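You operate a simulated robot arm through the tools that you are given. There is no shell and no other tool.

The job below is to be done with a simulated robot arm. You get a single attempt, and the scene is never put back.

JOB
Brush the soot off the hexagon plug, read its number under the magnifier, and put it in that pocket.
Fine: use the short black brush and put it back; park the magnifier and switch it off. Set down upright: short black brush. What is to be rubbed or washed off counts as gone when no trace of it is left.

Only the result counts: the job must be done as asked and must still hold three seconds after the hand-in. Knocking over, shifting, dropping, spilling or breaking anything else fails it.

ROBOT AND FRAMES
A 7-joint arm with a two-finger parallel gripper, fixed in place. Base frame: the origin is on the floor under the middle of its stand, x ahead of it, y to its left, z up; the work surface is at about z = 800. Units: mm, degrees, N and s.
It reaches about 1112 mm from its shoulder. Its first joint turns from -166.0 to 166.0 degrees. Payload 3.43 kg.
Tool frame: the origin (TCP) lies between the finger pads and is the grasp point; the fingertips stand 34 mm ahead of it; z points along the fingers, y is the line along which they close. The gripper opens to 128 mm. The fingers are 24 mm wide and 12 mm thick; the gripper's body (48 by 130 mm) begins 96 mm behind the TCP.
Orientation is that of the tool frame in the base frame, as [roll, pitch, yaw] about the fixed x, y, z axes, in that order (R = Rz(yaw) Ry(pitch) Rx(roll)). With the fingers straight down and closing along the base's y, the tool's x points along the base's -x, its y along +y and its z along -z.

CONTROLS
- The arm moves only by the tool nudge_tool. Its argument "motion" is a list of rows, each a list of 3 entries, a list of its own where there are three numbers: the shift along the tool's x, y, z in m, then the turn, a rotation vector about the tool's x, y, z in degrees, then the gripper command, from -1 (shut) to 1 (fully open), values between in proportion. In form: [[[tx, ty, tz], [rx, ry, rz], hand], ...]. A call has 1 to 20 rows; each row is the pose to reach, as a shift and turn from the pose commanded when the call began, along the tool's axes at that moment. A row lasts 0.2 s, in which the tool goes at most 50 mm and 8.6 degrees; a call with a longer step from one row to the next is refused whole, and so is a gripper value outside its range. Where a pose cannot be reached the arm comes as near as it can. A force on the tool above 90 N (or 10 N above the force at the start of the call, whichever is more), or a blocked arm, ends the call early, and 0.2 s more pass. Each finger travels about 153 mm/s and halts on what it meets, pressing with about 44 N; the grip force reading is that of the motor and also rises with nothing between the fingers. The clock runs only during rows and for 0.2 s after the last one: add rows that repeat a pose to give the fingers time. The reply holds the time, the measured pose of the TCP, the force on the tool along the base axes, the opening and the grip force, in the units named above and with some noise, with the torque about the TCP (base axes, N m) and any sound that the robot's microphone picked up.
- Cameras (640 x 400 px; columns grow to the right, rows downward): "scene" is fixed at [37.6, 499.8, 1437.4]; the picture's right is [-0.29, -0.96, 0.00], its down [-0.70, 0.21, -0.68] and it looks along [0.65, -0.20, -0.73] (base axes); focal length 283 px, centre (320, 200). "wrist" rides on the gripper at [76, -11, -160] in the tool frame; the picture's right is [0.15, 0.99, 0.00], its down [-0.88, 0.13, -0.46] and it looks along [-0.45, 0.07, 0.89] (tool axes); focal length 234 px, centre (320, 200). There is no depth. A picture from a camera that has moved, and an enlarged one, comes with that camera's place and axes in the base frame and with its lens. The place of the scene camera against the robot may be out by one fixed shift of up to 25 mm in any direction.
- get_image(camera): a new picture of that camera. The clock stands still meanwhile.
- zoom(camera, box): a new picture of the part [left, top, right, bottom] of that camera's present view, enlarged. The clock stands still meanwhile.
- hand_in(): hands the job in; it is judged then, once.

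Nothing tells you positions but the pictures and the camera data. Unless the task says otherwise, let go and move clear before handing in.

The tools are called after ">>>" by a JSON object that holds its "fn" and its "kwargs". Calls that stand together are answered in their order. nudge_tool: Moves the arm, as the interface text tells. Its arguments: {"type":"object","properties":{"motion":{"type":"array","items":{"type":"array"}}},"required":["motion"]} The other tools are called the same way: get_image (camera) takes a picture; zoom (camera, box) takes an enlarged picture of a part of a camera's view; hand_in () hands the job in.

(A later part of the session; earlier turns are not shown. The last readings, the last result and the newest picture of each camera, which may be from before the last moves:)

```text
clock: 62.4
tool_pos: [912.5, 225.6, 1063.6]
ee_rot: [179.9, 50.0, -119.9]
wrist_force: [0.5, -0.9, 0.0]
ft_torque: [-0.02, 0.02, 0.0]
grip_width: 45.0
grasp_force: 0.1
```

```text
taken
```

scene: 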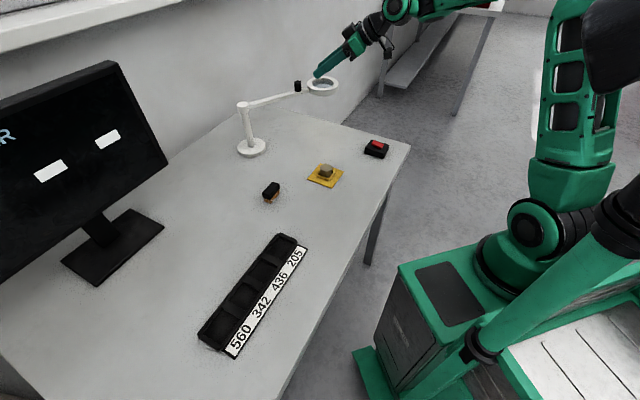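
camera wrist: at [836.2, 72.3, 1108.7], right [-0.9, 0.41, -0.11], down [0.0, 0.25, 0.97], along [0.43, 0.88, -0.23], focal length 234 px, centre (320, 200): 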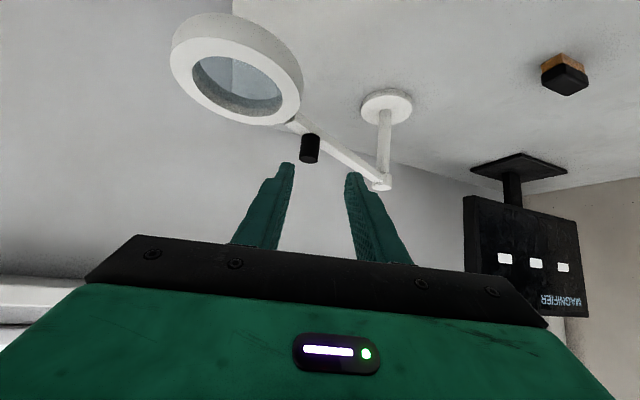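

Reached, and the monitor (three dashes, "MAGNIFIER") is visible to the wrist camera too. Enlarging to measure knob, bar and post from this new angle.

>>> {"fn": "zoom", "kwargs": {"camera": "wrist", "box": [160, 0, 440, 200]}}

>>> {"fn": "zoom", "kwargs": {"camera": "wrist", "box": [270, 100, 410, 200]}}

```text
2.00 times, centred on (300, 100) of wrist
camera zoom: at [836.2, 72.3, 1108.7], right [-0.9, 0.41, -0.11], down [0.0, 0.25, 0.97], along [0.43, 0.88, -0.23], focal length 468 px, centre (360, 400)
```

zoom: 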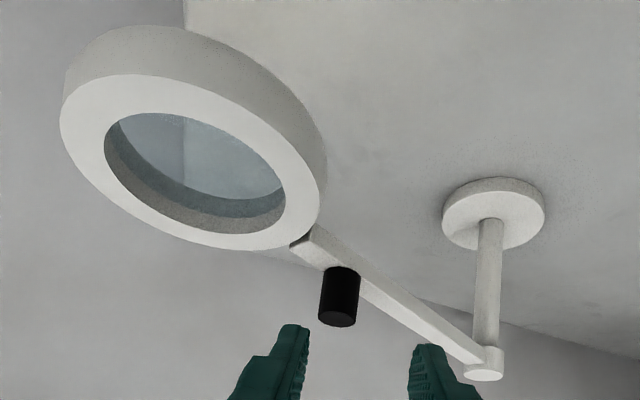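

```text
4.00 times, centred on (340, 150) of wrist
camera zoom: at [836.2, 72.3, 1108.7], right [-0.9, 0.41, -0.11], down [0.0, 0.25, 0.97], along [0.43, 0.88, -0.23], focal length 937 px, centre (240, 400)
```

zoom: 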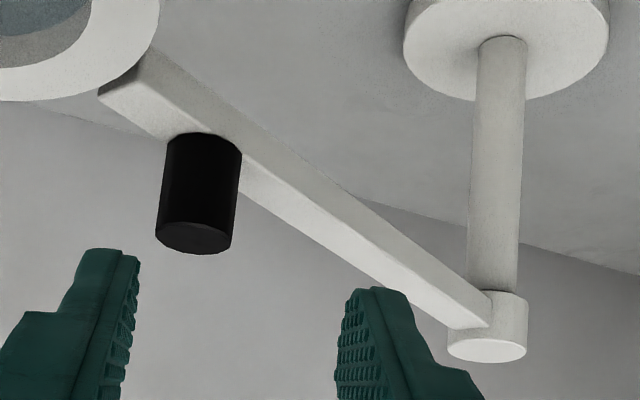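

Using two wide-angle views together: knob at (969.5, 301), z 968–999; post axis at (918, 497), so the swing is about −59.5°. The knob is about 11.7 mm off to the fingers' side; I'll shift to line up, 80 mm short of it.

>>> {"fn": "nudge_tool", "kwargs": {"motion": [[[-0.001, -0.006, 0.006], [0, 0, 0], -0.3], [[-0.0024, -0.0117, 0.012], [0, 0, 0], -0.3], [[-0.0024, -0.0117, 0.0171], [0, 0, 0], -0.3], [[-0.0024, -0.0117, 0.0171], [0, 0, 0], -0.3]]}}

>>> {"fn": "zoom", "kwargs": {"camera": "wrist", "box": [240, 80, 400, 200]}}

>>> {"fn": "zoom", "kwargs": {"camera": "scene", "box": [250, 20, 400, 120]}}

```text
clock: 63.4
tool_pos: [930.2, 232.8, 1056.3]
ee_rot: [180.0, 50.1, -120.0]
wrist_force: [0.0, 0.0, 0.5]
ft_torque: [0.0, 0.02, -0.01]
grip_width: 44.8
grasp_force: 0.0
```

```text
3.33 times, centred on (320, 140) of wrist
camera zoom: at [853.5, 79.7, 1099.7], right [-0.9, 0.41, -0.11], down [0.0, 0.25, 0.97], along [0.43, 0.87, -0.23], focal length 781 px, centre (320, 400)
```

zoom: 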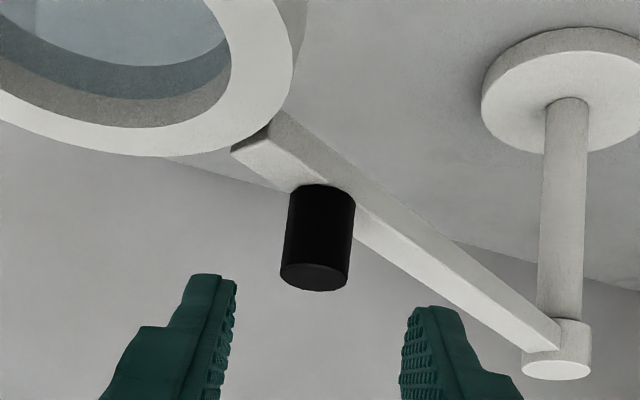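

```text
4.00 times, centred on (325, 70) of scene
camera zoom: at [37.6, 499.8, 1437.4], right [-0.29, -0.96, 0.0], down [-0.7, 0.21, -0.68], along [0.65, -0.2, -0.73], focal length 1134 px, centre (300, 720)
```

zoom: 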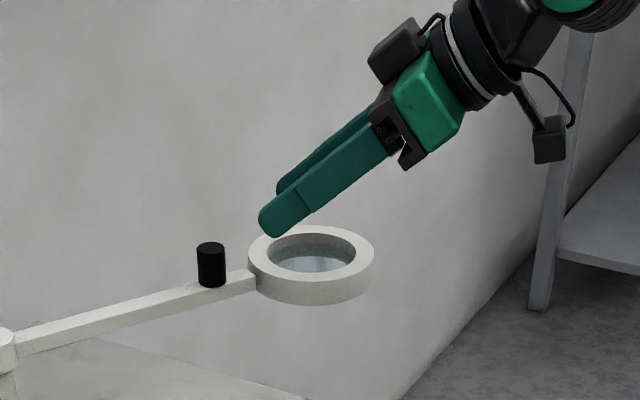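

The knob is centred between the fingers. Advancing along the finger direction, 60 mm first, then check.

>>> {"fn": "nudge_tool", "kwargs": {"motion": [[[0, 0, 0.02], [0, 0, 0], -0.3], [[0, 0, 0.04], [0, 0, 0], -0.3], [[0, 0, 0.055], [0, 0, 0], -0.3], [[0, 0, 0.06], [0, 0, 0], -0.3], [[0, 0, 0.06], [0, 0, 0], -0.3]]}}

>>> {"fn": "zoom", "kwargs": {"camera": "wrist", "box": [240, 100, 400, 220]}}

>>> {"fn": "zoom", "kwargs": {"camera": "scene", "box": [260, 40, 360, 110]}}

```text
clock: 64.6
tool_pos: [952.3, 272.4, 1017.5]
ee_rot: [-179.9, 50.0, -120.0]
wrist_force: [0.0, 0.2, -0.1]
ft_torque: [-0.01, 0.02, 0.01]
grip_width: 44.6
grasp_force: 0.2
```

```text
3.33 times, centred on (320, 160) of wrist
camera zoom: at [876.1, 119.3, 1061.4], right [-0.9, 0.41, -0.11], down [0.0, 0.25, 0.97], along [0.43, 0.87, -0.23], focal length 781 px, centre (320, 333)
```

zoom: 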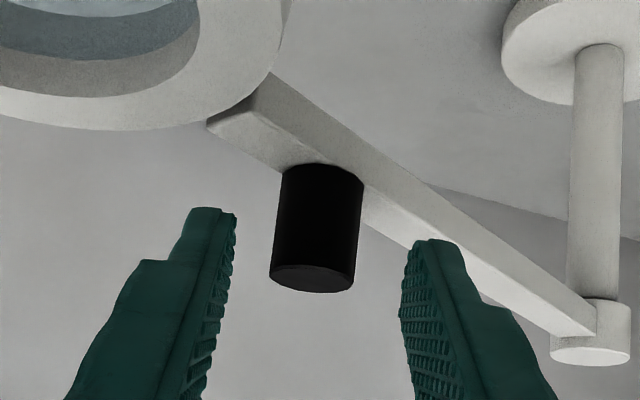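

```text
5.71 times, centred on (310, 75) of scene
camera zoom: at [37.6, 499.8, 1437.4], right [-0.29, -0.96, 0.0], down [-0.7, 0.21, -0.68], along [0.65, -0.2, -0.73], focal length 1619 px, centre (377, 914)
```

zoom: 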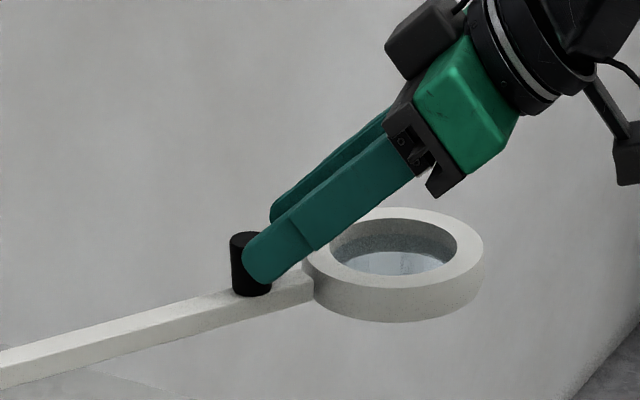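

Alignment is good; the fingertips are just either side of the knob. Advancing the last 20 mm in two small steps.

>>> {"fn": "nudge_tool", "kwargs": {"motion": [[[0, 0, 0.005], [0, 0, 0], -0.3], [[0, 0, 0.01], [0, 0, 0], -0.3], [[0, 0, 0.01], [0, 0, 0], -0.3]]}}

>>> {"fn": "nudge_tool", "kwargs": {"motion": [[[0, 0, 0.005], [0, 0, 0], -0.3], [[0, 0, 0.009], [0, 0, 0], -0.3], [[0, 0, 0.009], [0, 0, 0], -0.3]]}}

>>> {"fn": "zoom", "kwargs": {"camera": "wrist", "box": [240, 120, 400, 240]}}

>>> {"fn": "zoom", "kwargs": {"camera": "scene", "box": [260, 40, 360, 110]}}

```text
clock: 65.4
tool_pos: [956.5, 278.6, 1010.4]
ee_rot: [179.9, 49.9, -120.0]
wrist_force: [-0.2, -0.2, 0.2]
ft_torque: [0.01, 0.0, 0.03]
grip_width: 44.6
grasp_force: 0.1
```

```text
clock: 66.2
tool_pos: [961.4, 284.5, 1005.2]
ee_rot: [-180.0, 50.0, -119.9]
wrist_force: [1.7, -0.3, 0.5]
ft_torque: [-0.02, 0.04, 0.0]
grip_width: 44.5
grasp_force: 0.1
```

```text
3.33 times, centred on (320, 180) of wrist
camera zoom: at [883.7, 132.0, 1049.1], right [-0.9, 0.41, -0.11], down [0.0, 0.25, 0.97], along [0.43, 0.87, -0.23], focal length 781 px, centre (320, 267)
```

zoom: 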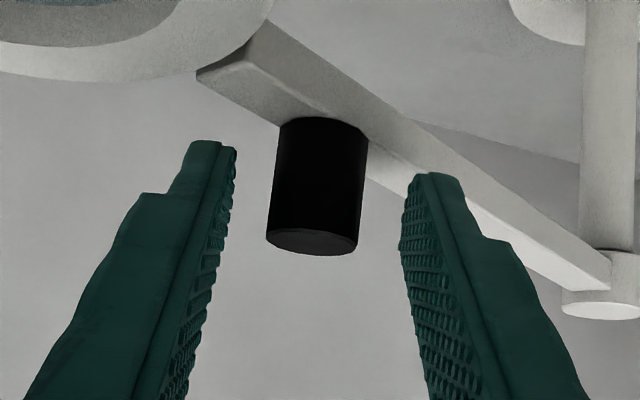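

```text
5.71 times, centred on (310, 75) of scene
camera zoom: at [37.6, 499.8, 1437.4], right [-0.29, -0.96, 0.0], down [-0.7, 0.21, -0.68], along [0.65, -0.2, -0.73], focal length 1619 px, centre (377, 914)
```

zoom: 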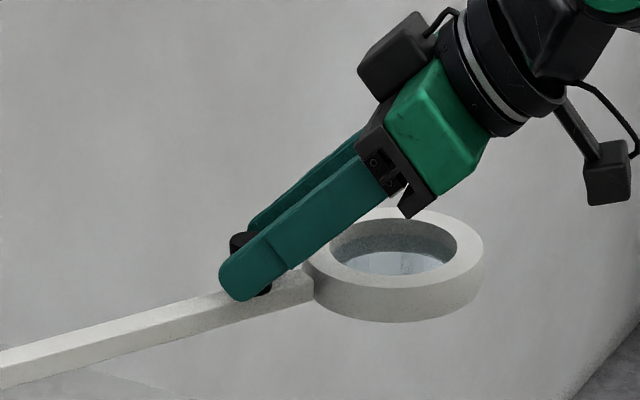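

The knob lies between the fingers, above the bar. Closing to about 26 mm to cage the 23 mm knob without clamping.

>>> {"fn": "nudge_tool", "kwargs": {"motion": [[[0, 0, 0], [0, 0, 0], -0.45], [[0, 0, 0], [0, 0, 0], -0.55], [[0, 0, 0], [0, 0, 0], -0.6], [[0, 0, 0], [0, 0, 0], -0.6]]}}

>>> {"fn": "zoom", "kwargs": {"camera": "wrist", "box": [240, 120, 400, 240]}}

>>> {"fn": "get_image", "kwargs": {"camera": "scene"}}

```text
clock: 67.2
tool_pos: [960.4, 285.2, 1005.7]
ee_rot: [179.9, 50.0, -120.0]
wrist_force: [0.0, -0.5, -1.2]
ft_torque: [-0.02, 0.0, 0.03]
grip_width: 25.5
grasp_force: 0.0
```

```text
3.33 times, centred on (320, 180) of wrist
camera zoom: at [883.7, 131.9, 1049.0], right [-0.9, 0.41, -0.11], down [0.0, 0.25, 0.97], along [0.43, 0.87, -0.23], focal length 781 px, centre (320, 267)
```

zoom: 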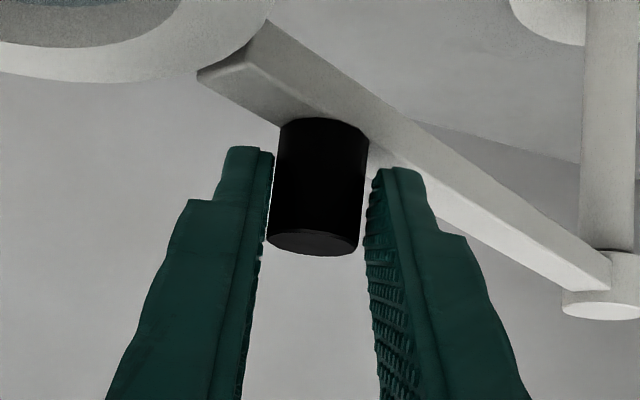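

```text
taken
```

scene: 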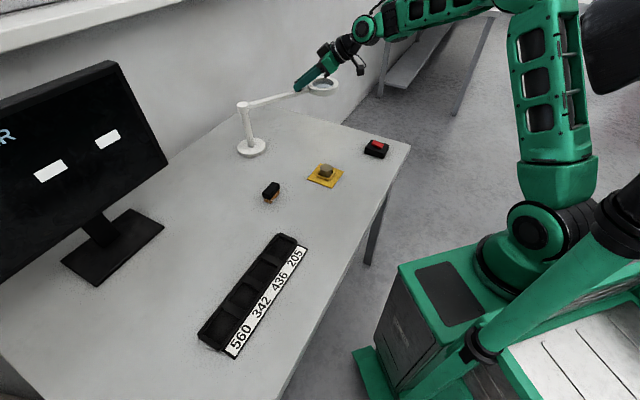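

The knob is caged (25.5 mm opening, no grip force). Starting the swing with a 5° arc and checking the forces.

>>> {"fn": "nudge_tool", "kwargs": {"motion": [[[0.0019, 0.0032, -0.0023], [0, 0, 0], -0.6], [[0.0039, 0.0065, -0.0046], [0, 0, 0], -0.6], [[0.0058, 0.0098, -0.0069], [0, 0, 0], -0.6], [[0.0076, 0.0131, -0.0091], [0, 0, 0], -0.6], [[0.0076, 0.0131, -0.0091], [0, 0, 0], -0.6]]}}

>>> {"fn": "zoom", "kwargs": {"camera": "wrist", "box": [240, 120, 400, 240]}}

>>> {"fn": "zoom", "kwargs": {"camera": "scene", "box": [225, 60, 355, 165]}}

```text
clock: 68.4
tool_pos: [942.8, 280.6, 1005.4]
ee_rot: [180.0, 49.9, -119.9]
wrist_force: [0.3, -2.8, 0.8]
ft_torque: [-0.03, -0.05, -0.06]
grip_width: 26.4
grasp_force: 1.2
```

```text
3.33 times, centred on (320, 180) of wrist
camera zoom: at [866.3, 127.8, 1049.0], right [-0.9, 0.41, -0.11], down [0.0, 0.25, 0.97], along [0.43, 0.87, -0.23], focal length 781 px, centre (320, 267)
```

zoom: 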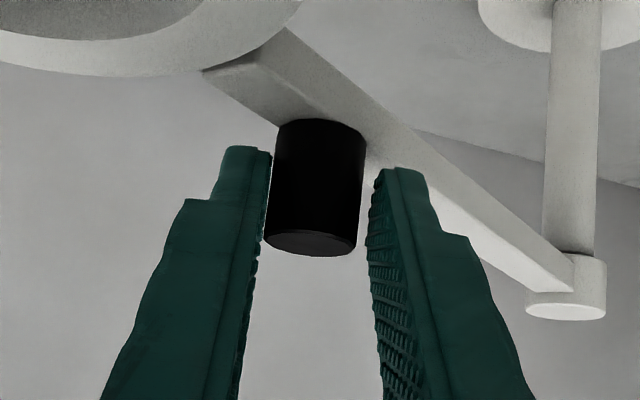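

```text
3.81 times, centred on (290, 112) of scene
camera zoom: at [37.6, 499.8, 1437.4], right [-0.29, -0.96, 0.0], down [-0.7, 0.21, -0.68], along [0.65, -0.2, -0.73], focal length 1080 px, centre (434, 533)
```

zoom: 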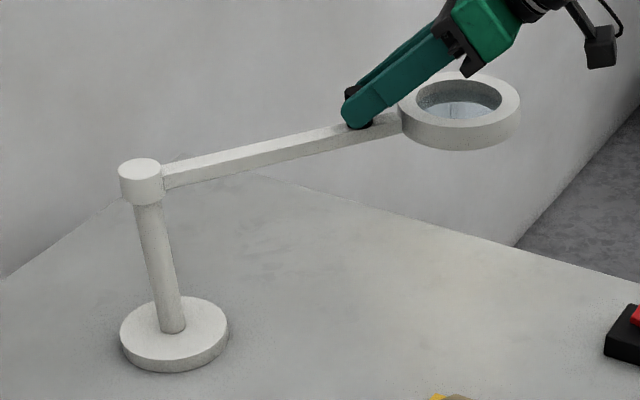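

The lens swings with only about 3 N on the tool. Continuing the arc by another 15°.

>>> {"fn": "nudge_tool", "kwargs": {"motion": [[[0.0018, 0.0035, -0.0021], [0, 0, 0], -0.6], [[0.00355, 0.00697, -0.00423], [0, 0, 0], -0.6], [[0.0052, 0.01056, -0.0062], [0, 0, 0], -0.6], [[0.00688, 0.01414, -0.0082], [0, 0, 0], -0.6], [[0.0085, 0.0178, -0.0101], [0, 0, 0], -0.6], [[0.01004, 0.02146, -0.01197], [0, 0, 0], -0.6], [[0.0115, 0.0253, -0.0137], [0, 0, 0], -0.6], [[0.01296, 0.02912, -0.01544], [0, 0, 0], -0.6], [[0.0143, 0.033, -0.0171], [0, 0, 0], -0.6], [[0.01567, 0.03684, -0.01868], [0, 0, 0], -0.6], [[0.0169, 0.0408, -0.0201], [0, 0, 0], -0.6], [[0.01811, 0.04481, -0.02159], [0, 0, 0], -0.6], [[0.01811, 0.04481, -0.02159], [0, 0, 0], -0.6]]}}

>>> {"fn": "zoom", "kwargs": {"camera": "wrist", "box": [240, 120, 400, 240]}}

>>> {"fn": "zoom", "kwargs": {"camera": "scene", "box": [225, 60, 355, 165]}}

```text
clock: 71.2
tool_pos: [889.8, 279.7, 1005.2]
ee_rot: [-179.9, 50.1, -120.0]
wrist_force: [0.0, -0.4, -0.3]
ft_torque: [0.0, -0.04, -0.02]
grip_width: 25.7
grasp_force: 0.7
```

```text
3.33 times, centred on (320, 180) of wrist
camera zoom: at [813.3, 126.4, 1049.0], right [-0.9, 0.41, -0.11], down [0.0, 0.25, 0.97], along [0.43, 0.87, -0.23], focal length 781 px, centre (320, 267)
```

zoom: 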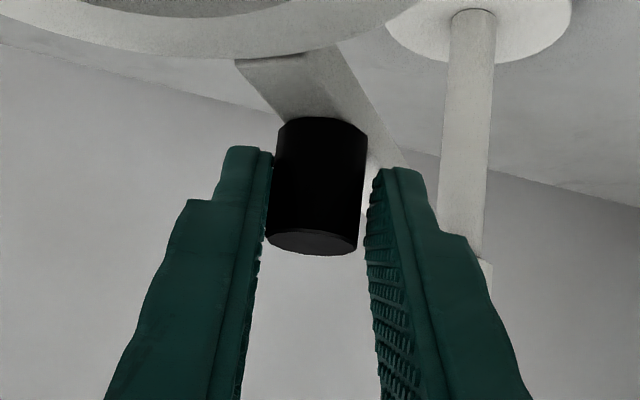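

```text
3.81 times, centred on (290, 112) of scene
camera zoom: at [37.6, 499.8, 1437.4], right [-0.29, -0.96, 0.0], down [-0.7, 0.21, -0.68], along [0.65, -0.2, -0.73], focal length 1080 px, centre (434, 533)
```

zoom: 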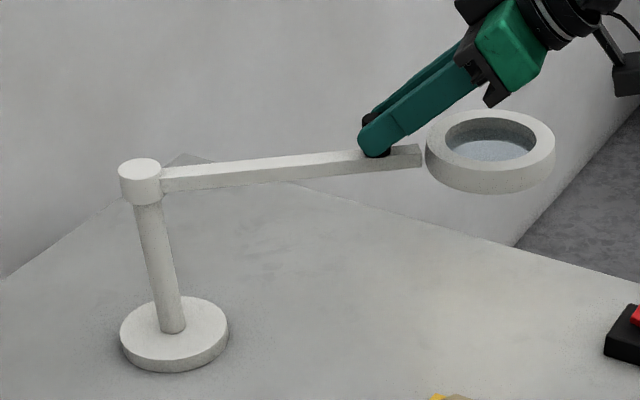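

The swing goes well: force near zero, base unmoved. Continuing another 20° along the arc.

>>> {"fn": "nudge_tool", "kwargs": {"motion": [[[0.00115, 0.0041, -0.0014], [0, 0, 0], -0.6], [[0.00227, 0.00812, -0.00271], [0, 0, 0], -0.6], [[0.0033, 0.0123, -0.00394], [0, 0, 0], -0.6], [[0.00432, 0.01644, -0.00515], [0, 0, 0], -0.6], [[0.00524, 0.0206, -0.00624], [0, 0, 0], -0.6], [[0.00614, 0.02474, -0.00731], [0, 0, 0], -0.6], [[0.00692, 0.029, -0.00825], [0, 0, 0], -0.6], [[0.00767, 0.03329, -0.00915], [0, 0, 0], -0.6], [[0.00836, 0.0376, -0.00996], [0, 0, 0], -0.6], [[0.00902, 0.0419, -0.01074], [0, 0, 0], -0.6], [[0.00958, 0.04626, -0.0114], [0, 0, 0], -0.6], [[0.01011, 0.05062, -0.01204], [0, 0, 0], -0.6], [[0.01055, 0.055, -0.01257], [0, 0, 0], -0.6], [[0.01096, 0.05932, -0.01306], [0, 0, 0], -0.6], [[0.01125, 0.0638, -0.0134], [0, 0, 0], -0.6], [[0.01151, 0.06819, -0.0137], [0, 0, 0], -0.6], [[0.01151, 0.06819, -0.0137], [0, 0, 0], -0.6]]}}

>>> {"fn": "zoom", "kwargs": {"camera": "wrist", "box": [240, 120, 400, 240]}}

>>> {"fn": "get_image", "kwargs": {"camera": "scene"}}

```text
clock: 74.8
tool_pos: [820.7, 298.6, 1006.5]
ee_rot: [-180.0, 49.9, -120.0]
wrist_force: [-0.3, 0.2, 0.4]
ft_torque: [0.0, -0.03, 0.0]
grip_width: 25.9
grasp_force: 0.1
```

```text
3.33 times, centred on (320, 180) of wrist
camera zoom: at [745.4, 144.9, 1049.4], right [-0.9, 0.41, -0.11], down [0.0, 0.25, 0.97], along [0.43, 0.87, -0.23], focal length 781 px, centre (320, 267)
```

zoom: 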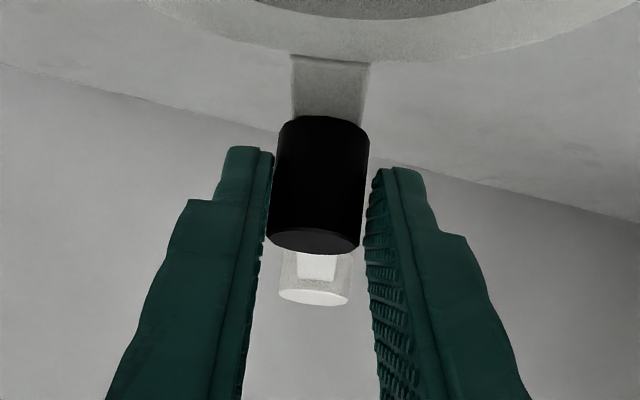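

```text
taken
```

scene: 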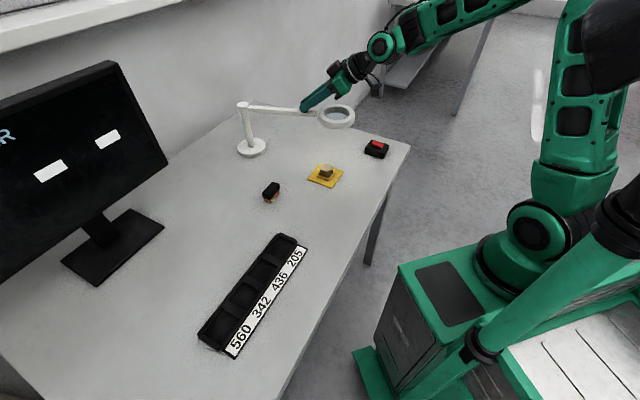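

Post location confirmed by this view. Finishing the arc to about −134.7°, which should put the lens right over the plug.

>>> {"fn": "nudge_tool", "kwargs": {"motion": [[[0.0002, 0.0044, -0.0002], [0, 0, 0], -0.6], [[0.00037, 0.00879, -0.00044], [0, 0, 0], -0.6], [[0.0004, 0.0132, -0.0005], [0, 0, 0], -0.6], [[0.00045, 0.01761, -0.00053], [0, 0, 0], -0.6], [[0.0004, 0.022, -0.00047], [0, 0, 0], -0.6], [[0.00033, 0.02649, -0.0004], [0, 0, 0], -0.6], [[0.0001, 0.0309, -0.0001], [0, 0, 0], -0.6], [[-0.00011, 0.03531, 0.00013], [0, 0, 0], -0.6], [[-0.0004, 0.0397, 0.0005], [0, 0, 0], -0.6], [[-0.00072, 0.04406, 0.00086], [0, 0, 0], -0.6], [[-0.0012, 0.0485, 0.0014], [0, 0, 0], -0.6], [[-0.00162, 0.05284, 0.00193], [0, 0, 0], -0.6], [[-0.0021, 0.0567, 0.0025], [0, 0, 0], -0.6], [[-0.00265, 0.06046, 0.00316], [0, 0, 0], -0.6], [[-0.0032, 0.0643, 0.0038], [0, 0, 0], -0.6], [[-0.0038, 0.06796, 0.00453], [0, 0, 0], -0.6], [[-0.0038, 0.06796, 0.00453], [0, 0, 0], -0.6]]}}

>>> {"fn": "get_image", "kwargs": {"camera": "wrist"}}

>>> {"fn": "get_image", "kwargs": {"camera": "scene"}}

```text
clock: 78.4
tool_pos: [765.0, 336.2, 1005.5]
ee_rot: [179.9, 49.9, -120.0]
wrist_force: [1.4, -2.2, -0.9]
ft_torque: [-0.04, 0.0, -0.11]
grip_width: 27.3
grasp_force: 0.9
```

```text
taken
camera wrist: at [689.7, 183.8, 1049.2], right [-0.9, 0.41, -0.11], down [0.0, 0.25, 0.97], along [0.43, 0.87, -0.23], focal length 234 px, centre (320, 200)
```

wrist: 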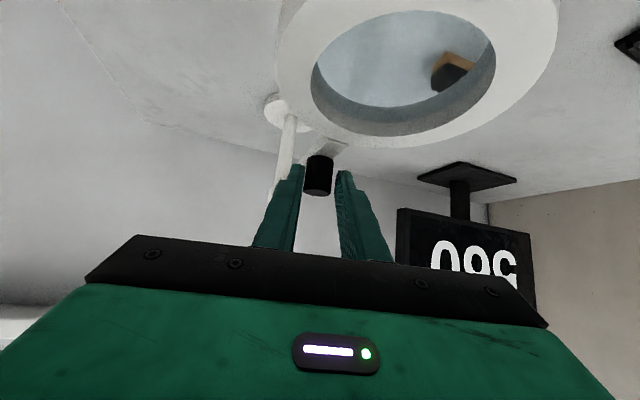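

```text
taken
```

scene: 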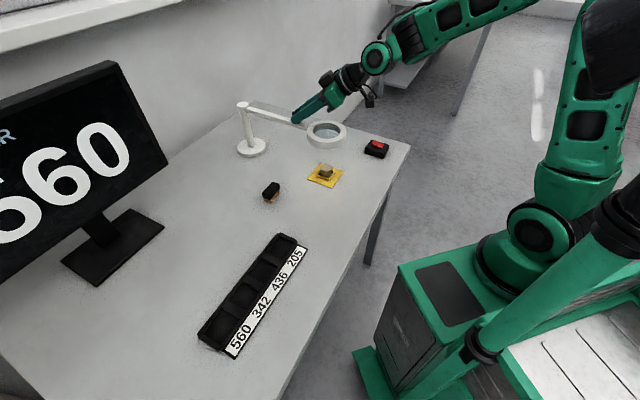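

The monitor now shows a number that looks like 560. Enlarging in both cameras to be sure.

>>> {"fn": "zoom", "kwargs": {"camera": "scene", "box": [0, 50, 180, 280]}}

>>> {"fn": "zoom", "kwargs": {"camera": "wrist", "box": [390, 195, 550, 320]}}

>>> {"fn": "zoom", "kwargs": {"camera": "wrist", "box": [240, 120, 400, 240]}}

```text
1.74 times, centred on (90, 165) of scene
camera zoom: at [37.6, 499.8, 1437.4], right [-0.29, -0.96, 0.0], down [-0.7, 0.21, -0.68], along [0.65, -0.2, -0.73], focal length 493 px, centre (720, 261)
```

zoom: 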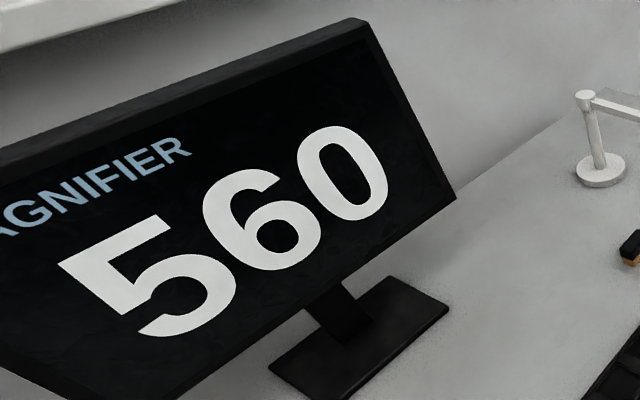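

```text
3.20 times, centred on (470, 258) of wrist
camera zoom: at [689.7, 183.8, 1049.2], right [-0.9, 0.41, -0.11], down [0.0, 0.25, 0.97], along [0.43, 0.87, -0.23], focal length 749 px, centre (-160, 16)
```

zoom: 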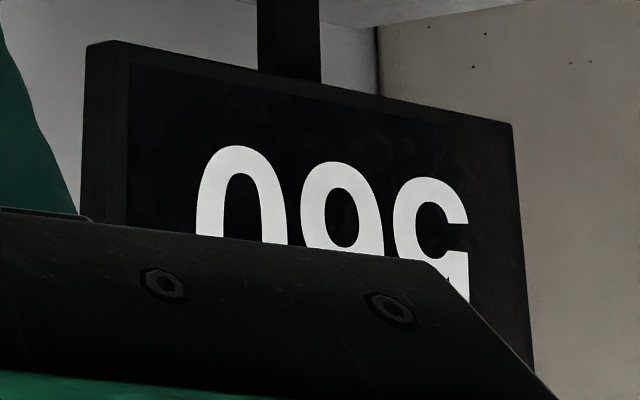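

```text
3.33 times, centred on (320, 180) of wrist
camera zoom: at [689.7, 183.8, 1049.2], right [-0.9, 0.41, -0.11], down [0.0, 0.25, 0.97], along [0.43, 0.87, -0.23], focal length 781 px, centre (320, 267)
```

zoom: 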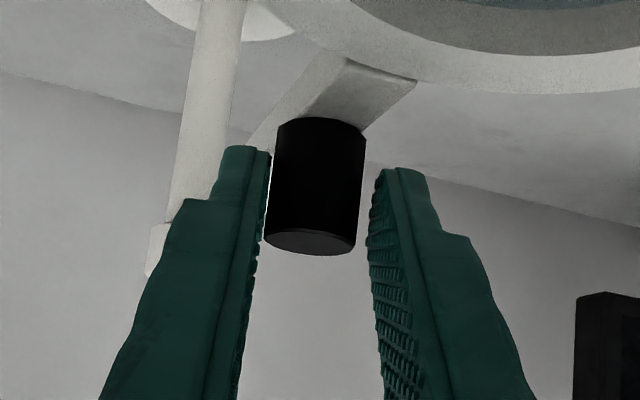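

The plug's number is 560. Now swinging the magnifier back along the same arc to its parked position, first 20°.

>>> {"fn": "nudge_tool", "kwargs": {"motion": [[[0.0006, -0.0037, -0.0007], [0, 0, 0], -0.6], [[0.00115, -0.0075, -0.00137], [0, 0, 0], -0.6], [[0.0017, -0.0113, -0.002], [0, 0, 0], -0.6], [[0.00218, -0.01512, -0.0026], [0, 0, 0], -0.6], [[0.00265, -0.0195, -0.00315], [0, 0, 0], -0.6], [[0.00308, -0.0239, -0.00367], [0, 0, 0], -0.6], [[0.0034, -0.0283, -0.00405], [0, 0, 0], -0.6], [[0.00369, -0.03265, -0.0044], [0, 0, 0], -0.6], [[0.00393, -0.03706, -0.00468], [0, 0, 0], -0.6], [[0.00413, -0.04147, -0.00493], [0, 0, 0], -0.6], [[0.0042, -0.0459, -0.005], [0, 0, 0], -0.6], [[0.00425, -0.05035, -0.00506], [0, 0, 0], -0.6], [[0.00423, -0.05476, -0.00503], [0, 0, 0], -0.6], [[0.00417, -0.05917, -0.00497], [0, 0, 0], -0.6], [[0.004, -0.0636, -0.00476], [0, 0, 0], -0.6], [[0.0038, -0.06796, -0.00453], [0, 0, 0], -0.6], [[0.0038, -0.06796, -0.00453], [0, 0, 0], -0.6]]}}

>>> {"fn": "zoom", "kwargs": {"camera": "wrist", "box": [240, 120, 400, 240]}}

>>> {"fn": "zoom", "kwargs": {"camera": "scene", "box": [225, 60, 355, 165]}}

```text
clock: 82.0
tool_pos: [822.8, 296.9, 1005.2]
ee_rot: [-179.9, 49.9, -119.9]
wrist_force: [-0.7, 0.1, 0.1]
ft_torque: [-0.02, 0.01, -0.04]
grip_width: 25.8
grasp_force: 0.1
```

```text
3.33 times, centred on (320, 180) of wrist
camera zoom: at [745.8, 144.7, 1048.9], right [-0.9, 0.41, -0.11], down [0.0, 0.25, 0.97], along [0.43, 0.87, -0.23], focal length 781 px, centre (320, 267)
```

zoom: 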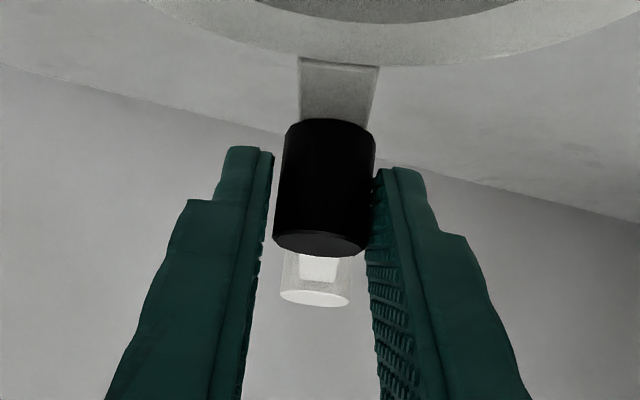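

```text
3.81 times, centred on (290, 112) of scene
camera zoom: at [37.6, 499.8, 1437.4], right [-0.29, -0.96, 0.0], down [-0.7, 0.21, -0.68], along [0.65, -0.2, -0.73], focal length 1080 px, centre (434, 533)
```

zoom: 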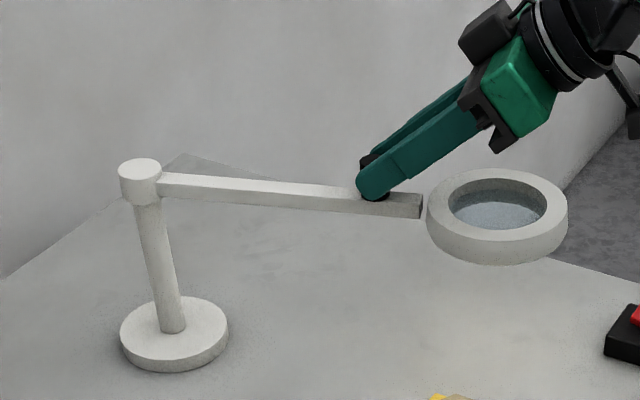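

Going smoothly. Next 20° of the return arc.

>>> {"fn": "nudge_tool", "kwargs": {"motion": [[[-0.00025, -0.0044, 0.0003], [0, 0, 0], -0.6], [[-0.00055, -0.00887, 0.00064], [0, 0, 0], -0.6], [[-0.00095, -0.0132, 0.00113], [0, 0, 0], -0.6], [[-0.0014, -0.01757, 0.00166], [0, 0, 0], -0.6], [[-0.0019, -0.0219, 0.0023], [0, 0, 0], -0.6], [[-0.00249, -0.02629, 0.00296], [0, 0, 0], -0.6], [[-0.00315, -0.0306, 0.00373], [0, 0, 0], -0.6], [[-0.00384, -0.0349, 0.00455], [0, 0, 0], -0.6], [[-0.0046, -0.0392, 0.00545], [0, 0, 0], -0.6], [[-0.00537, -0.04345, 0.00639], [0, 0, 0], -0.6], [[-0.00626, -0.0476, 0.00745], [0, 0, 0], -0.6], [[-0.00719, -0.05175, 0.00855], [0, 0, 0], -0.6], [[-0.0082, -0.0559, 0.00975], [0, 0, 0], -0.6], [[-0.00924, -0.06007, 0.01099], [0, 0, 0], -0.6], [[-0.01035, -0.06415, 0.01232], [0, 0, 0], -0.6], [[-0.01151, -0.06819, 0.0137], [0, 0, 0], -0.6], [[-0.01151, -0.06819, 0.0137], [0, 0, 0], -0.6]]}}

>>> {"fn": "zoom", "kwargs": {"camera": "wrist", "box": [240, 120, 400, 240]}}

```text
clock: 85.6
tool_pos: [890.0, 278.8, 1005.0]
ee_rot: [179.9, 49.9, -119.9]
wrist_force: [-0.2, 0.1, 0.6]
ft_torque: [0.01, -0.02, 0.01]
grip_width: 25.8
grasp_force: 0.0
```

```text
3.33 times, centred on (320, 180) of wrist
camera zoom: at [813.6, 126.1, 1049.0], right [-0.9, 0.41, -0.11], down [0.0, 0.25, 0.97], along [0.43, 0.87, -0.23], focal length 781 px, centre (320, 267)
```

zoom: 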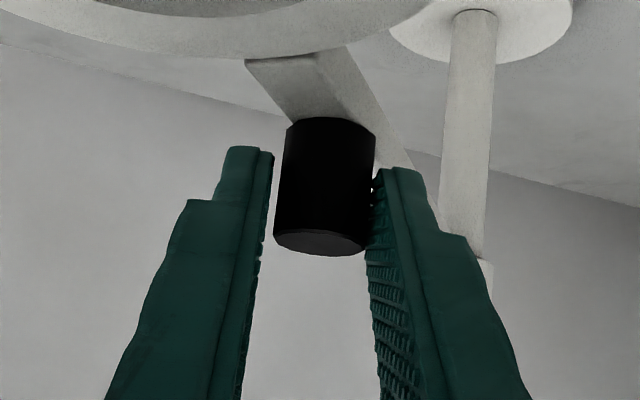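

Now the last 20° back to the original parked angle, then a gentle close to centre the knob at its original spot.

>>> {"fn": "nudge_tool", "kwargs": {"motion": [[[-0.0012, -0.004, 0.00145], [0, 0, 0], -0.6], [[-0.00244, -0.00797, 0.00291], [0, 0, 0], -0.6], [[-0.0038, -0.0118, 0.0045], [0, 0, 0], -0.6], [[-0.00515, -0.01569, 0.00615], [0, 0, 0], -0.6], [[-0.0066, -0.0195, 0.0079], [0, 0, 0], -0.6], [[-0.00807, -0.02335, 0.00962], [0, 0, 0], -0.6], [[-0.0096, -0.027, 0.0115], [0, 0, 0], -0.6], [[-0.01123, -0.03067, 0.01339], [0, 0, 0], -0.6], [[-0.0129, -0.0343, 0.0153], [0, 0, 0], -0.6], [[-0.01456, -0.03784, 0.01736], [0, 0, 0], -0.6], [[-0.0163, -0.0413, 0.0194], [0, 0, 0], -0.6], [[-0.01811, -0.04481, 0.02159], [0, 0, 0], -0.6], [[-0.02, -0.0482, 0.0238], [0, 0, 0], -0.6], [[-0.02185, -0.05149, 0.02605], [0, 0, 0], -0.6], [[-0.0238, -0.0547, 0.0283], [0, 0, 0], -0.6], [[-0.02573, -0.05794, 0.03067], [0, 0, 0], -0.6], [[-0.02573, -0.05794, 0.03067], [0, 0, 0], -0.6]]}}

>>> {"fn": "zoom", "kwargs": {"camera": "wrist", "box": [240, 120, 400, 240]}}

>>> {"fn": "zoom", "kwargs": {"camera": "scene", "box": [225, 65, 355, 165]}}

```text
clock: 89.2
tool_pos: [960.3, 284.8, 1005.8]
ee_rot: [-179.9, 49.9, -120.0]
wrist_force: [-0.4, -0.3, 0.4]
ft_torque: [-0.05, -0.03, -0.01]
grip_width: 25.6
grasp_force: 0.1
```

```text
3.33 times, centred on (320, 180) of wrist
camera zoom: at [883.6, 131.8, 1049.0], right [-0.9, 0.41, -0.11], down [0.0, 0.25, 0.97], along [0.43, 0.87, -0.23], focal length 781 px, centre (320, 267)
```

zoom: 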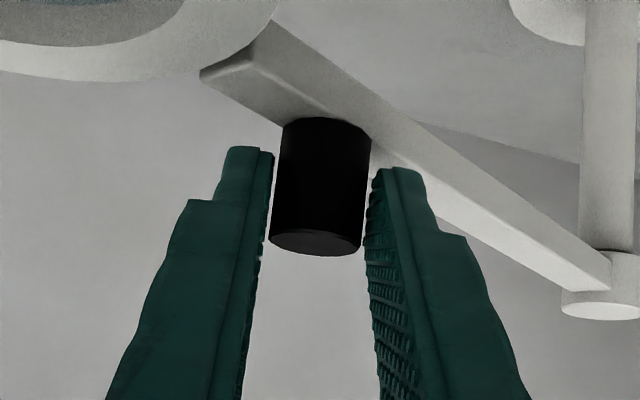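

```text
4.00 times, centred on (290, 115) of scene
camera zoom: at [37.6, 499.8, 1437.4], right [-0.29, -0.96, 0.0], down [-0.7, 0.21, -0.68], along [0.65, -0.2, -0.73], focal length 1134 px, centre (440, 540)
```

zoom: 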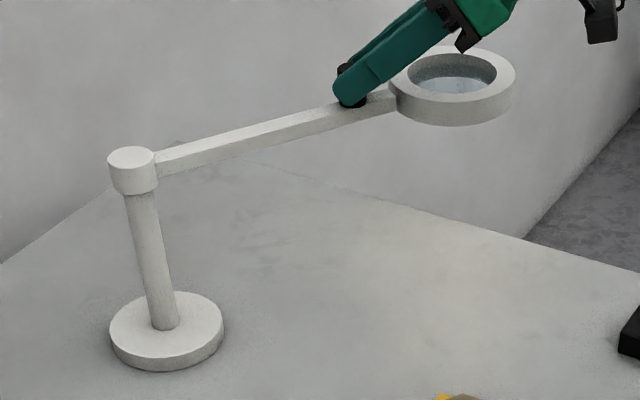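

The magnifier is back within about 1 mm (0.3°) of its original view. Opening the fingers and backing straight out.

>>> {"fn": "nudge_tool", "kwargs": {"motion": [[[0, 0, 0], [0, 0, 0], -0.45], [[0, 0, 0], [0, 0, 0], -0.3], [[0, 0, 0], [0, 0, 0], -0.3]]}}

>>> {"fn": "nudge_tool", "kwargs": {"motion": [[[0, 0, -0.015], [0, 0, 0], -0.3], [[0, 0, -0.035], [0, 0, 0], -0.3], [[0, 0, -0.06], [0, 0, 0], -0.3], [[0, 0, -0.09], [0, 0, 0], -0.3], [[0, 0, -0.12], [0, 0, 0], -0.3], [[0, 0, -0.12], [0, 0, 0], -0.3]]}}

>>> {"fn": "zoom", "kwargs": {"camera": "scene", "box": [225, 65, 355, 165]}}

>>> {"fn": "get_image", "kwargs": {"camera": "wrist"}}

```text
clock: 90.0
tool_pos: [959.6, 284.8, 1005.8]
ee_rot: [-179.9, 49.8, -120.0]
wrist_force: [-0.2, -0.9, 0.8]
ft_torque: [0.01, 0.01, -0.02]
grip_width: 44.8
grasp_force: 0.1
```

```text
clock: 91.4
tool_pos: [914.5, 204.2, 1080.9]
ee_rot: [180.0, 49.9, -120.0]
wrist_force: [0.8, -0.9, -0.1]
ft_torque: [0.0, 0.01, 0.0]
grip_width: 44.9
grasp_force: 0.2
```

```text
4.00 times, centred on (290, 115) of scene
camera zoom: at [37.6, 499.8, 1437.4], right [-0.29, -0.96, 0.0], down [-0.7, 0.21, -0.68], along [0.65, -0.2, -0.73], focal length 1134 px, centre (440, 540)
```

zoom: 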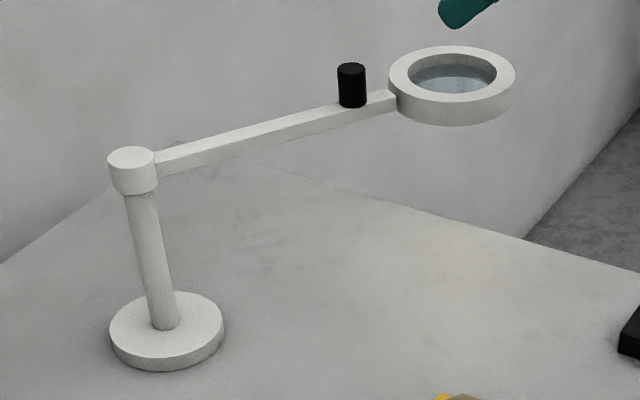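

```text
taken
camera wrist: at [838.0, 51.5, 1125.0], right [-0.9, 0.41, -0.11], down [0.0, 0.25, 0.97], along [0.43, 0.87, -0.23], focal length 234 px, centre (320, 200)
```

wrist: 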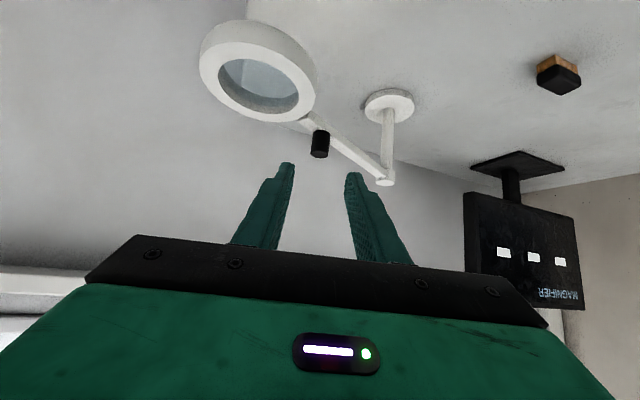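

The magnifier is parked exactly as before and the monitor shows dashes again. Now I'll bring the hand back upright over the switch to turn it off.

>>> {"fn": "nudge_tool", "kwargs": {"motion": [[[0.0242, 0.007, -0.0108], [0, 7.15, 0], -0.6], [[0.0483, 0.0139, -0.0216], [0, 14.3, 0], -1], [[0.0725, 0.0209, -0.0324], [0, 21.4, 0], -1], [[0.0966, 0.0278, -0.0433], [0, 28.6, 0], -1], [[0.1208, 0.0348, -0.0541], [0, 35.7, 0], -1], [[0.1449, 0.0417, -0.0649], [0, 42.9, 0], -1], [[0.1691, 0.0487, -0.0757], [0, 50, 0], -1], [[0.1691, 0.0487, -0.0757], [0, 50, 0], -1]]}}

>>> {"fn": "get_image", "kwargs": {"camera": "wrist"}}

```text
clock: 93.2
tool_pos: [789.1, 83.3, 1001.0]
ee_rot: [180.0, 0.0, -120.0]
wrist_force: [0.4, -0.5, -0.2]
ft_torque: [-0.03, 0.01, -0.01]
grip_width: 0.2
grasp_force: 32.9
```

```text
taken
camera wrist: at [759.8, 14.2, 1160.0], right [-0.93, 0.37, 0.0], down [0.33, 0.83, 0.45], along [0.17, 0.42, -0.89], focal length 234 px, centre (320, 200)
```

wrist: 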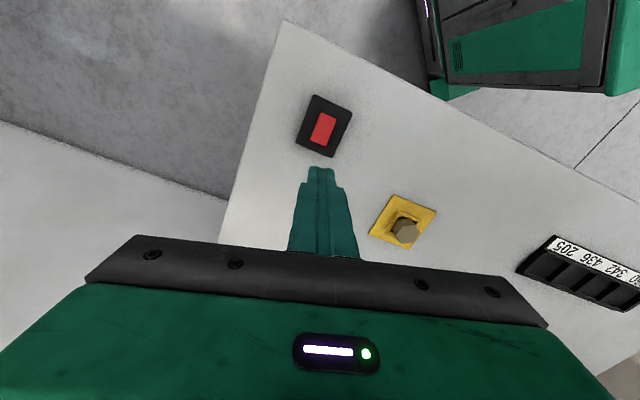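

Now turning 13° to align with the rocker and descending to z about 900.

>>> {"fn": "nudge_tool", "kwargs": {"motion": [[[0, 0, 0.03], [0, 0, 4], -1], [[0, 0, 0.06], [0, 0, 8], -1], [[0, 0, 0.09], [0, 0, 12], -1], [[0, 0, 0.1], [0, 0, 13], -1], [[0, 0, 0.1], [0, 0, 13], -1]]}}

>>> {"fn": "zoom", "kwargs": {"camera": "wrist", "box": [260, 90, 380, 190]}}

>>> {"fn": "zoom", "kwargs": {"camera": "scene", "box": [350, 110, 410, 170]}}

```text
clock: 94.4
tool_pos: [787.4, 85.6, 900.7]
ee_rot: [-180.0, -0.1, -133.0]
wrist_force: [0.1, -0.5, -0.2]
ft_torque: [-0.01, 0.01, 0.0]
grip_width: 0.0
grasp_force: 33.2
```

```text
4.00 times, centred on (320, 140) of wrist
camera zoom: at [743.9, 23.0, 1059.7], right [-0.82, 0.57, 0.0], down [0.51, 0.73, 0.45], along [0.26, 0.37, -0.89], focal length 937 px, centre (320, 440)
```

zoom: 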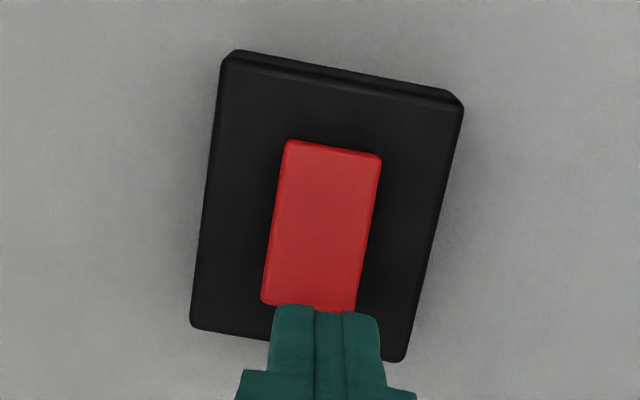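

```text
6.67 times, centred on (380, 140) of scene
camera zoom: at [37.6, 499.8, 1437.4], right [-0.29, -0.96, 0.0], down [-0.7, 0.21, -0.68], along [0.65, -0.2, -0.73], focal length 1889 px, centre (-80, 600)
```

zoom: 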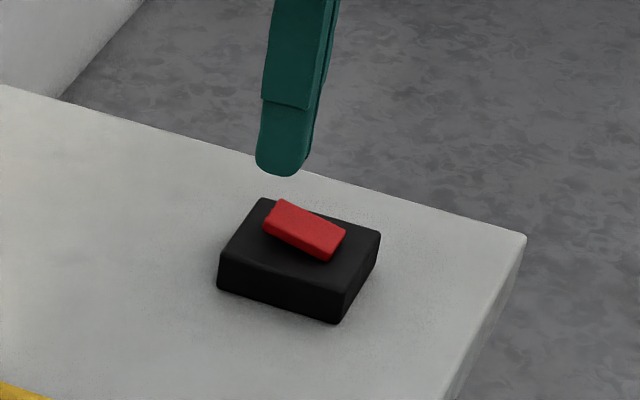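

The raised end's edge is right under the tips. I'll shift 3 mm inboard and 2 mm sideways, then press down gently.

>>> {"fn": "nudge_tool", "kwargs": {"motion": [[[0.002, -0.001, 0.01], [0, 0, 0], -1], [[0.003, -0.002, 0.02], [0, 0, 0], -1], [[0.003, -0.002, 0.026], [0, 0, 0], -1], [[0.003, -0.002, 0.026], [0, 0, 0], -1]]}}

>>> {"fn": "nudge_tool", "kwargs": {"motion": [[[0, 0, 0.0015], [0, 0, 0], -1], [[0, 0, 0.003], [0, 0, 0], -1]]}}

>>> {"fn": "nudge_tool", "kwargs": {"motion": [[[0, 0, 0.001], [0, 0, 0], -1], [[0, 0, 0.002], [0, 0, 0], -1]]}}

>>> {"fn": "zoom", "kwargs": {"camera": "scene", "box": [350, 110, 410, 170]}}

```text
clock: 95.4
tool_pos: [787.7, 81.5, 875.6]
ee_rot: [179.9, 0.1, -133.0]
wrist_force: [0.2, -0.5, -0.5]
ft_torque: [0.01, 0.01, -0.02]
grip_width: 0.1
grasp_force: 32.9
```

```text
clock: 96.0
tool_pos: [787.7, 82.0, 871.8]
ee_rot: [180.0, -0.1, -133.0]
wrist_force: [0.7, -0.2, -0.2]
ft_torque: [-0.01, 0.01, 0.03]
grip_width: 0.1
grasp_force: 32.9
```

```text
clock: 96.6
tool_pos: [787.3, 82.2, 869.3]
ee_rot: [-180.0, -0.1, -132.9]
wrist_force: [0.1, 0.1, 0.1]
ft_torque: [0.03, -0.02, 0.04]
grip_width: 0.0
grasp_force: 33.9
```

```text
6.67 times, centred on (380, 140) of scene
camera zoom: at [37.6, 499.8, 1437.4], right [-0.29, -0.96, 0.0], down [-0.7, 0.21, -0.68], along [0.65, -0.2, -0.73], focal length 1889 px, centre (-80, 600)
```

zoom: 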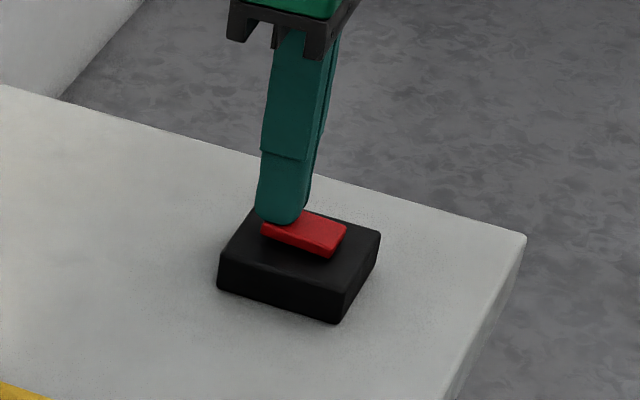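

Almost flipped: the rocker is being pressed. Continuing in 1–1.5 mm steps until the click.

>>> {"fn": "nudge_tool", "kwargs": {"motion": [[[0, 0, 0.001], [0, 0, 0], -1], [[0, 0, 0.0015], [0, 0, 0], -1]]}}

>>> {"fn": "nudge_tool", "kwargs": {"motion": [[[0, 0, 0.001], [0, 0, 0], -1], [[0, 0, 0.0015], [0, 0, 0], -1]]}}

>>> {"fn": "zoom", "kwargs": {"camera": "scene", "box": [350, 110, 410, 170]}}

>>> {"fn": "get_image", "kwargs": {"camera": "scene"}}

```text
clock: 97.2
tool_pos: [789.0, 81.2, 868.6]
ee_rot: [180.0, -0.1, -133.0]
wrist_force: [-1.0, 0.0, 0.4]
ft_torque: [0.03, -0.02, 0.0]
grip_width: 0.0
grasp_force: 33.1
heard: click
```

```text
clock: 97.8
tool_pos: [789.4, 80.3, 868.5]
ee_rot: [-180.0, 0.0, -133.0]
wrist_force: [4.8, 2.3, 8.7]
ft_torque: [0.02, -0.07, 0.07]
grip_width: 0.2
grasp_force: 32.8
```

```text
6.67 times, centred on (380, 140) of scene
camera zoom: at [37.6, 499.8, 1437.4], right [-0.29, -0.96, 0.0], down [-0.7, 0.21, -0.68], along [0.65, -0.2, -0.73], focal length 1889 px, centre (-80, 600)
```

zoom: 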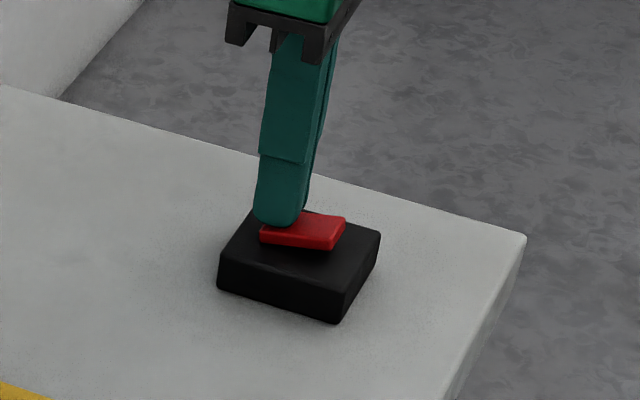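

```text
taken
```

scene: 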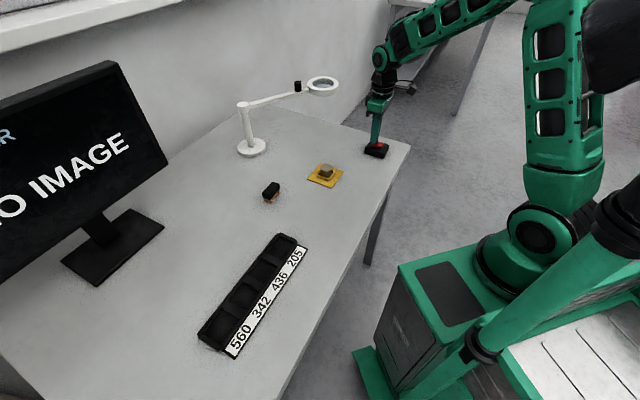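

The monitor shows "NO IMAGE" again, so the magnifier is off. I'll lift off the switch and then travel over to the pocket tray to measure the 560 pocket before picking up the plug.

>>> {"fn": "nudge_tool", "kwargs": {"motion": [[[0, 0, -0.01], [0, 0, 0], -1], [[0, 0, -0.04], [0, 0, 0], -1], [[0, 0, -0.085], [0, 0, 0], -1], [[0, 0, -0.13], [0, 0, 0], -1], [[0.0008, 0.02, -0.135], [0, 0, 0], -1], [[0.001, 0.06, -0.135], [0, 0, 0], -1], [[0.002, 0.105, -0.135], [0, 0, 0], -1], [[0.003, 0.15, -0.135], [0, 0, 0], -1], [[0.004, 0.195, -0.135], [0, 0, 0], -1], [[0.005, 0.24, -0.135], [0, 0, 0], -1], [[0.006, 0.285, -0.135], [0, 0, 0], -1], [[0.007, 0.33, -0.135], [0, 0, 0], -1], [[0.0075, 0.375, -0.135], [0, 0, 0], -1]]}}

>>> {"fn": "nudge_tool", "kwargs": {"motion": [[[0.0008, 0.045, 0], [0, 0, 0], -1], [[0.0015, 0.09, 0], [0, 0, 0], -1], [[0.002, 0.135, 0], [0, 0, 0], -1], [[0.003, 0.18, 0], [0, 0, 0], -1], [[0.0035, 0.225, 0], [0, 0, 0], -1], [[0.004, 0.265, 0], [0, 0, 0], -1], [[0.0041, 0.29, 0], [0, 0, 0], -1], [[0.0041, 0.296, 0], [0, 0, 0], -1], [[0.0041, 0.296, 0], [0, 0, 0], -1]]}}

>>> {"fn": "get_image", "kwargs": {"camera": "wrist"}}

>>> {"fn": "get_image", "kwargs": {"camera": "scene"}}

```text
clock: 100.6
tool_pos: [508.0, 331.6, 1002.9]
ee_rot: [-179.9, -0.1, -133.1]
wrist_force: [0.1, -0.1, -0.8]
ft_torque: [0.01, 0.03, -0.03]
grip_width: 0.2
grasp_force: 33.4
```

```text
clock: 102.6
tool_pos: [287.8, 530.1, 1002.8]
ee_rot: [-179.9, 0.0, -133.0]
wrist_force: [-0.4, -0.1, 0.3]
ft_torque: [-0.01, -0.01, -0.02]
grip_width: 0.0
grasp_force: 33.0
```

```text
taken
camera wrist: at [244.4, 467.6, 1161.9], right [-0.82, 0.57, 0.0], down [0.51, 0.73, 0.46], along [0.26, 0.37, -0.89], focal length 234 px, centre (320, 200)
```

wrist: 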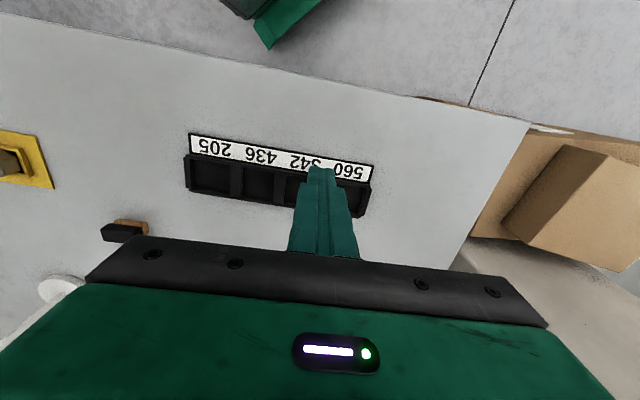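

```text
taken
```

scene: 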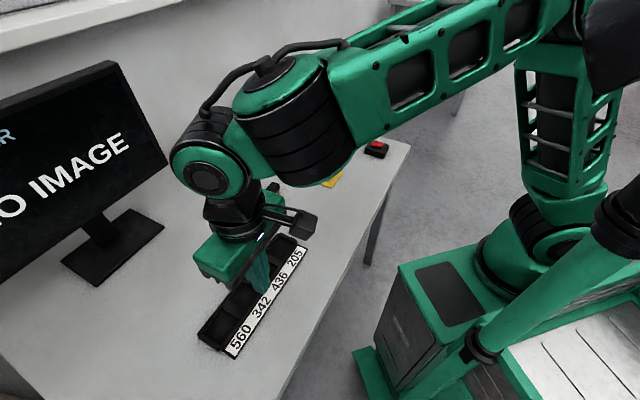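

The tray's 560 pocket is at the far end of the row. I'll shift so that pocket is clear of the fingers and zoom in.

>>> {"fn": "nudge_tool", "kwargs": {"motion": [[[-0.025, 0.02, 0], [0, 0, 0], -0.3], [[-0.05, 0.04, 0], [0, 0, 0], 0.2], [[-0.05, 0.04, 0], [0, 0, 0], 0.2], [[-0.05, 0.04, 0], [0, 0, 0], 0.2]]}}

>>> {"fn": "get_image", "kwargs": {"camera": "wrist"}}

>>> {"fn": "zoom", "kwargs": {"camera": "wrist", "box": [160, 80, 380, 200]}}

```text
clock: 103.6
tool_pos: [294.8, 593.7, 1003.6]
ee_rot: [-180.0, 0.0, -133.0]
wrist_force: [0.1, -0.1, 0.1]
ft_torque: [0.03, -0.01, -0.01]
grip_width: 76.9
grasp_force: 0.1
```

```text
taken
camera wrist: at [248.9, 532.2, 1162.2], right [-0.82, 0.57, 0.0], down [0.51, 0.73, 0.46], along [0.26, 0.37, -0.89], focal length 234 px, centre (320, 200)
```

wrist: 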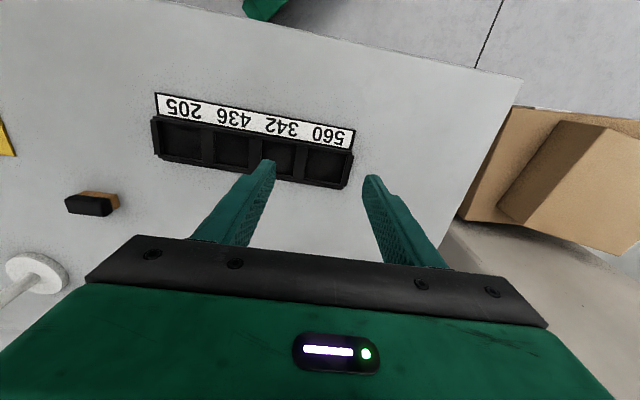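

```text
2.91 times, centred on (270, 140) of wrist
camera zoom: at [248.9, 532.2, 1162.2], right [-0.82, 0.57, 0.0], down [0.51, 0.73, 0.46], along [0.26, 0.37, -0.89], focal length 681 px, centre (466, 374)
```

zoom: 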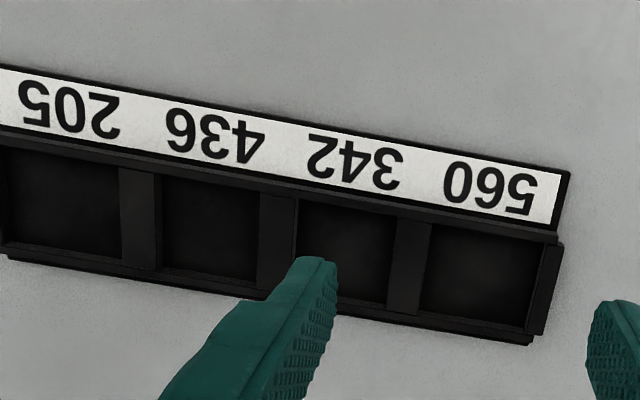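

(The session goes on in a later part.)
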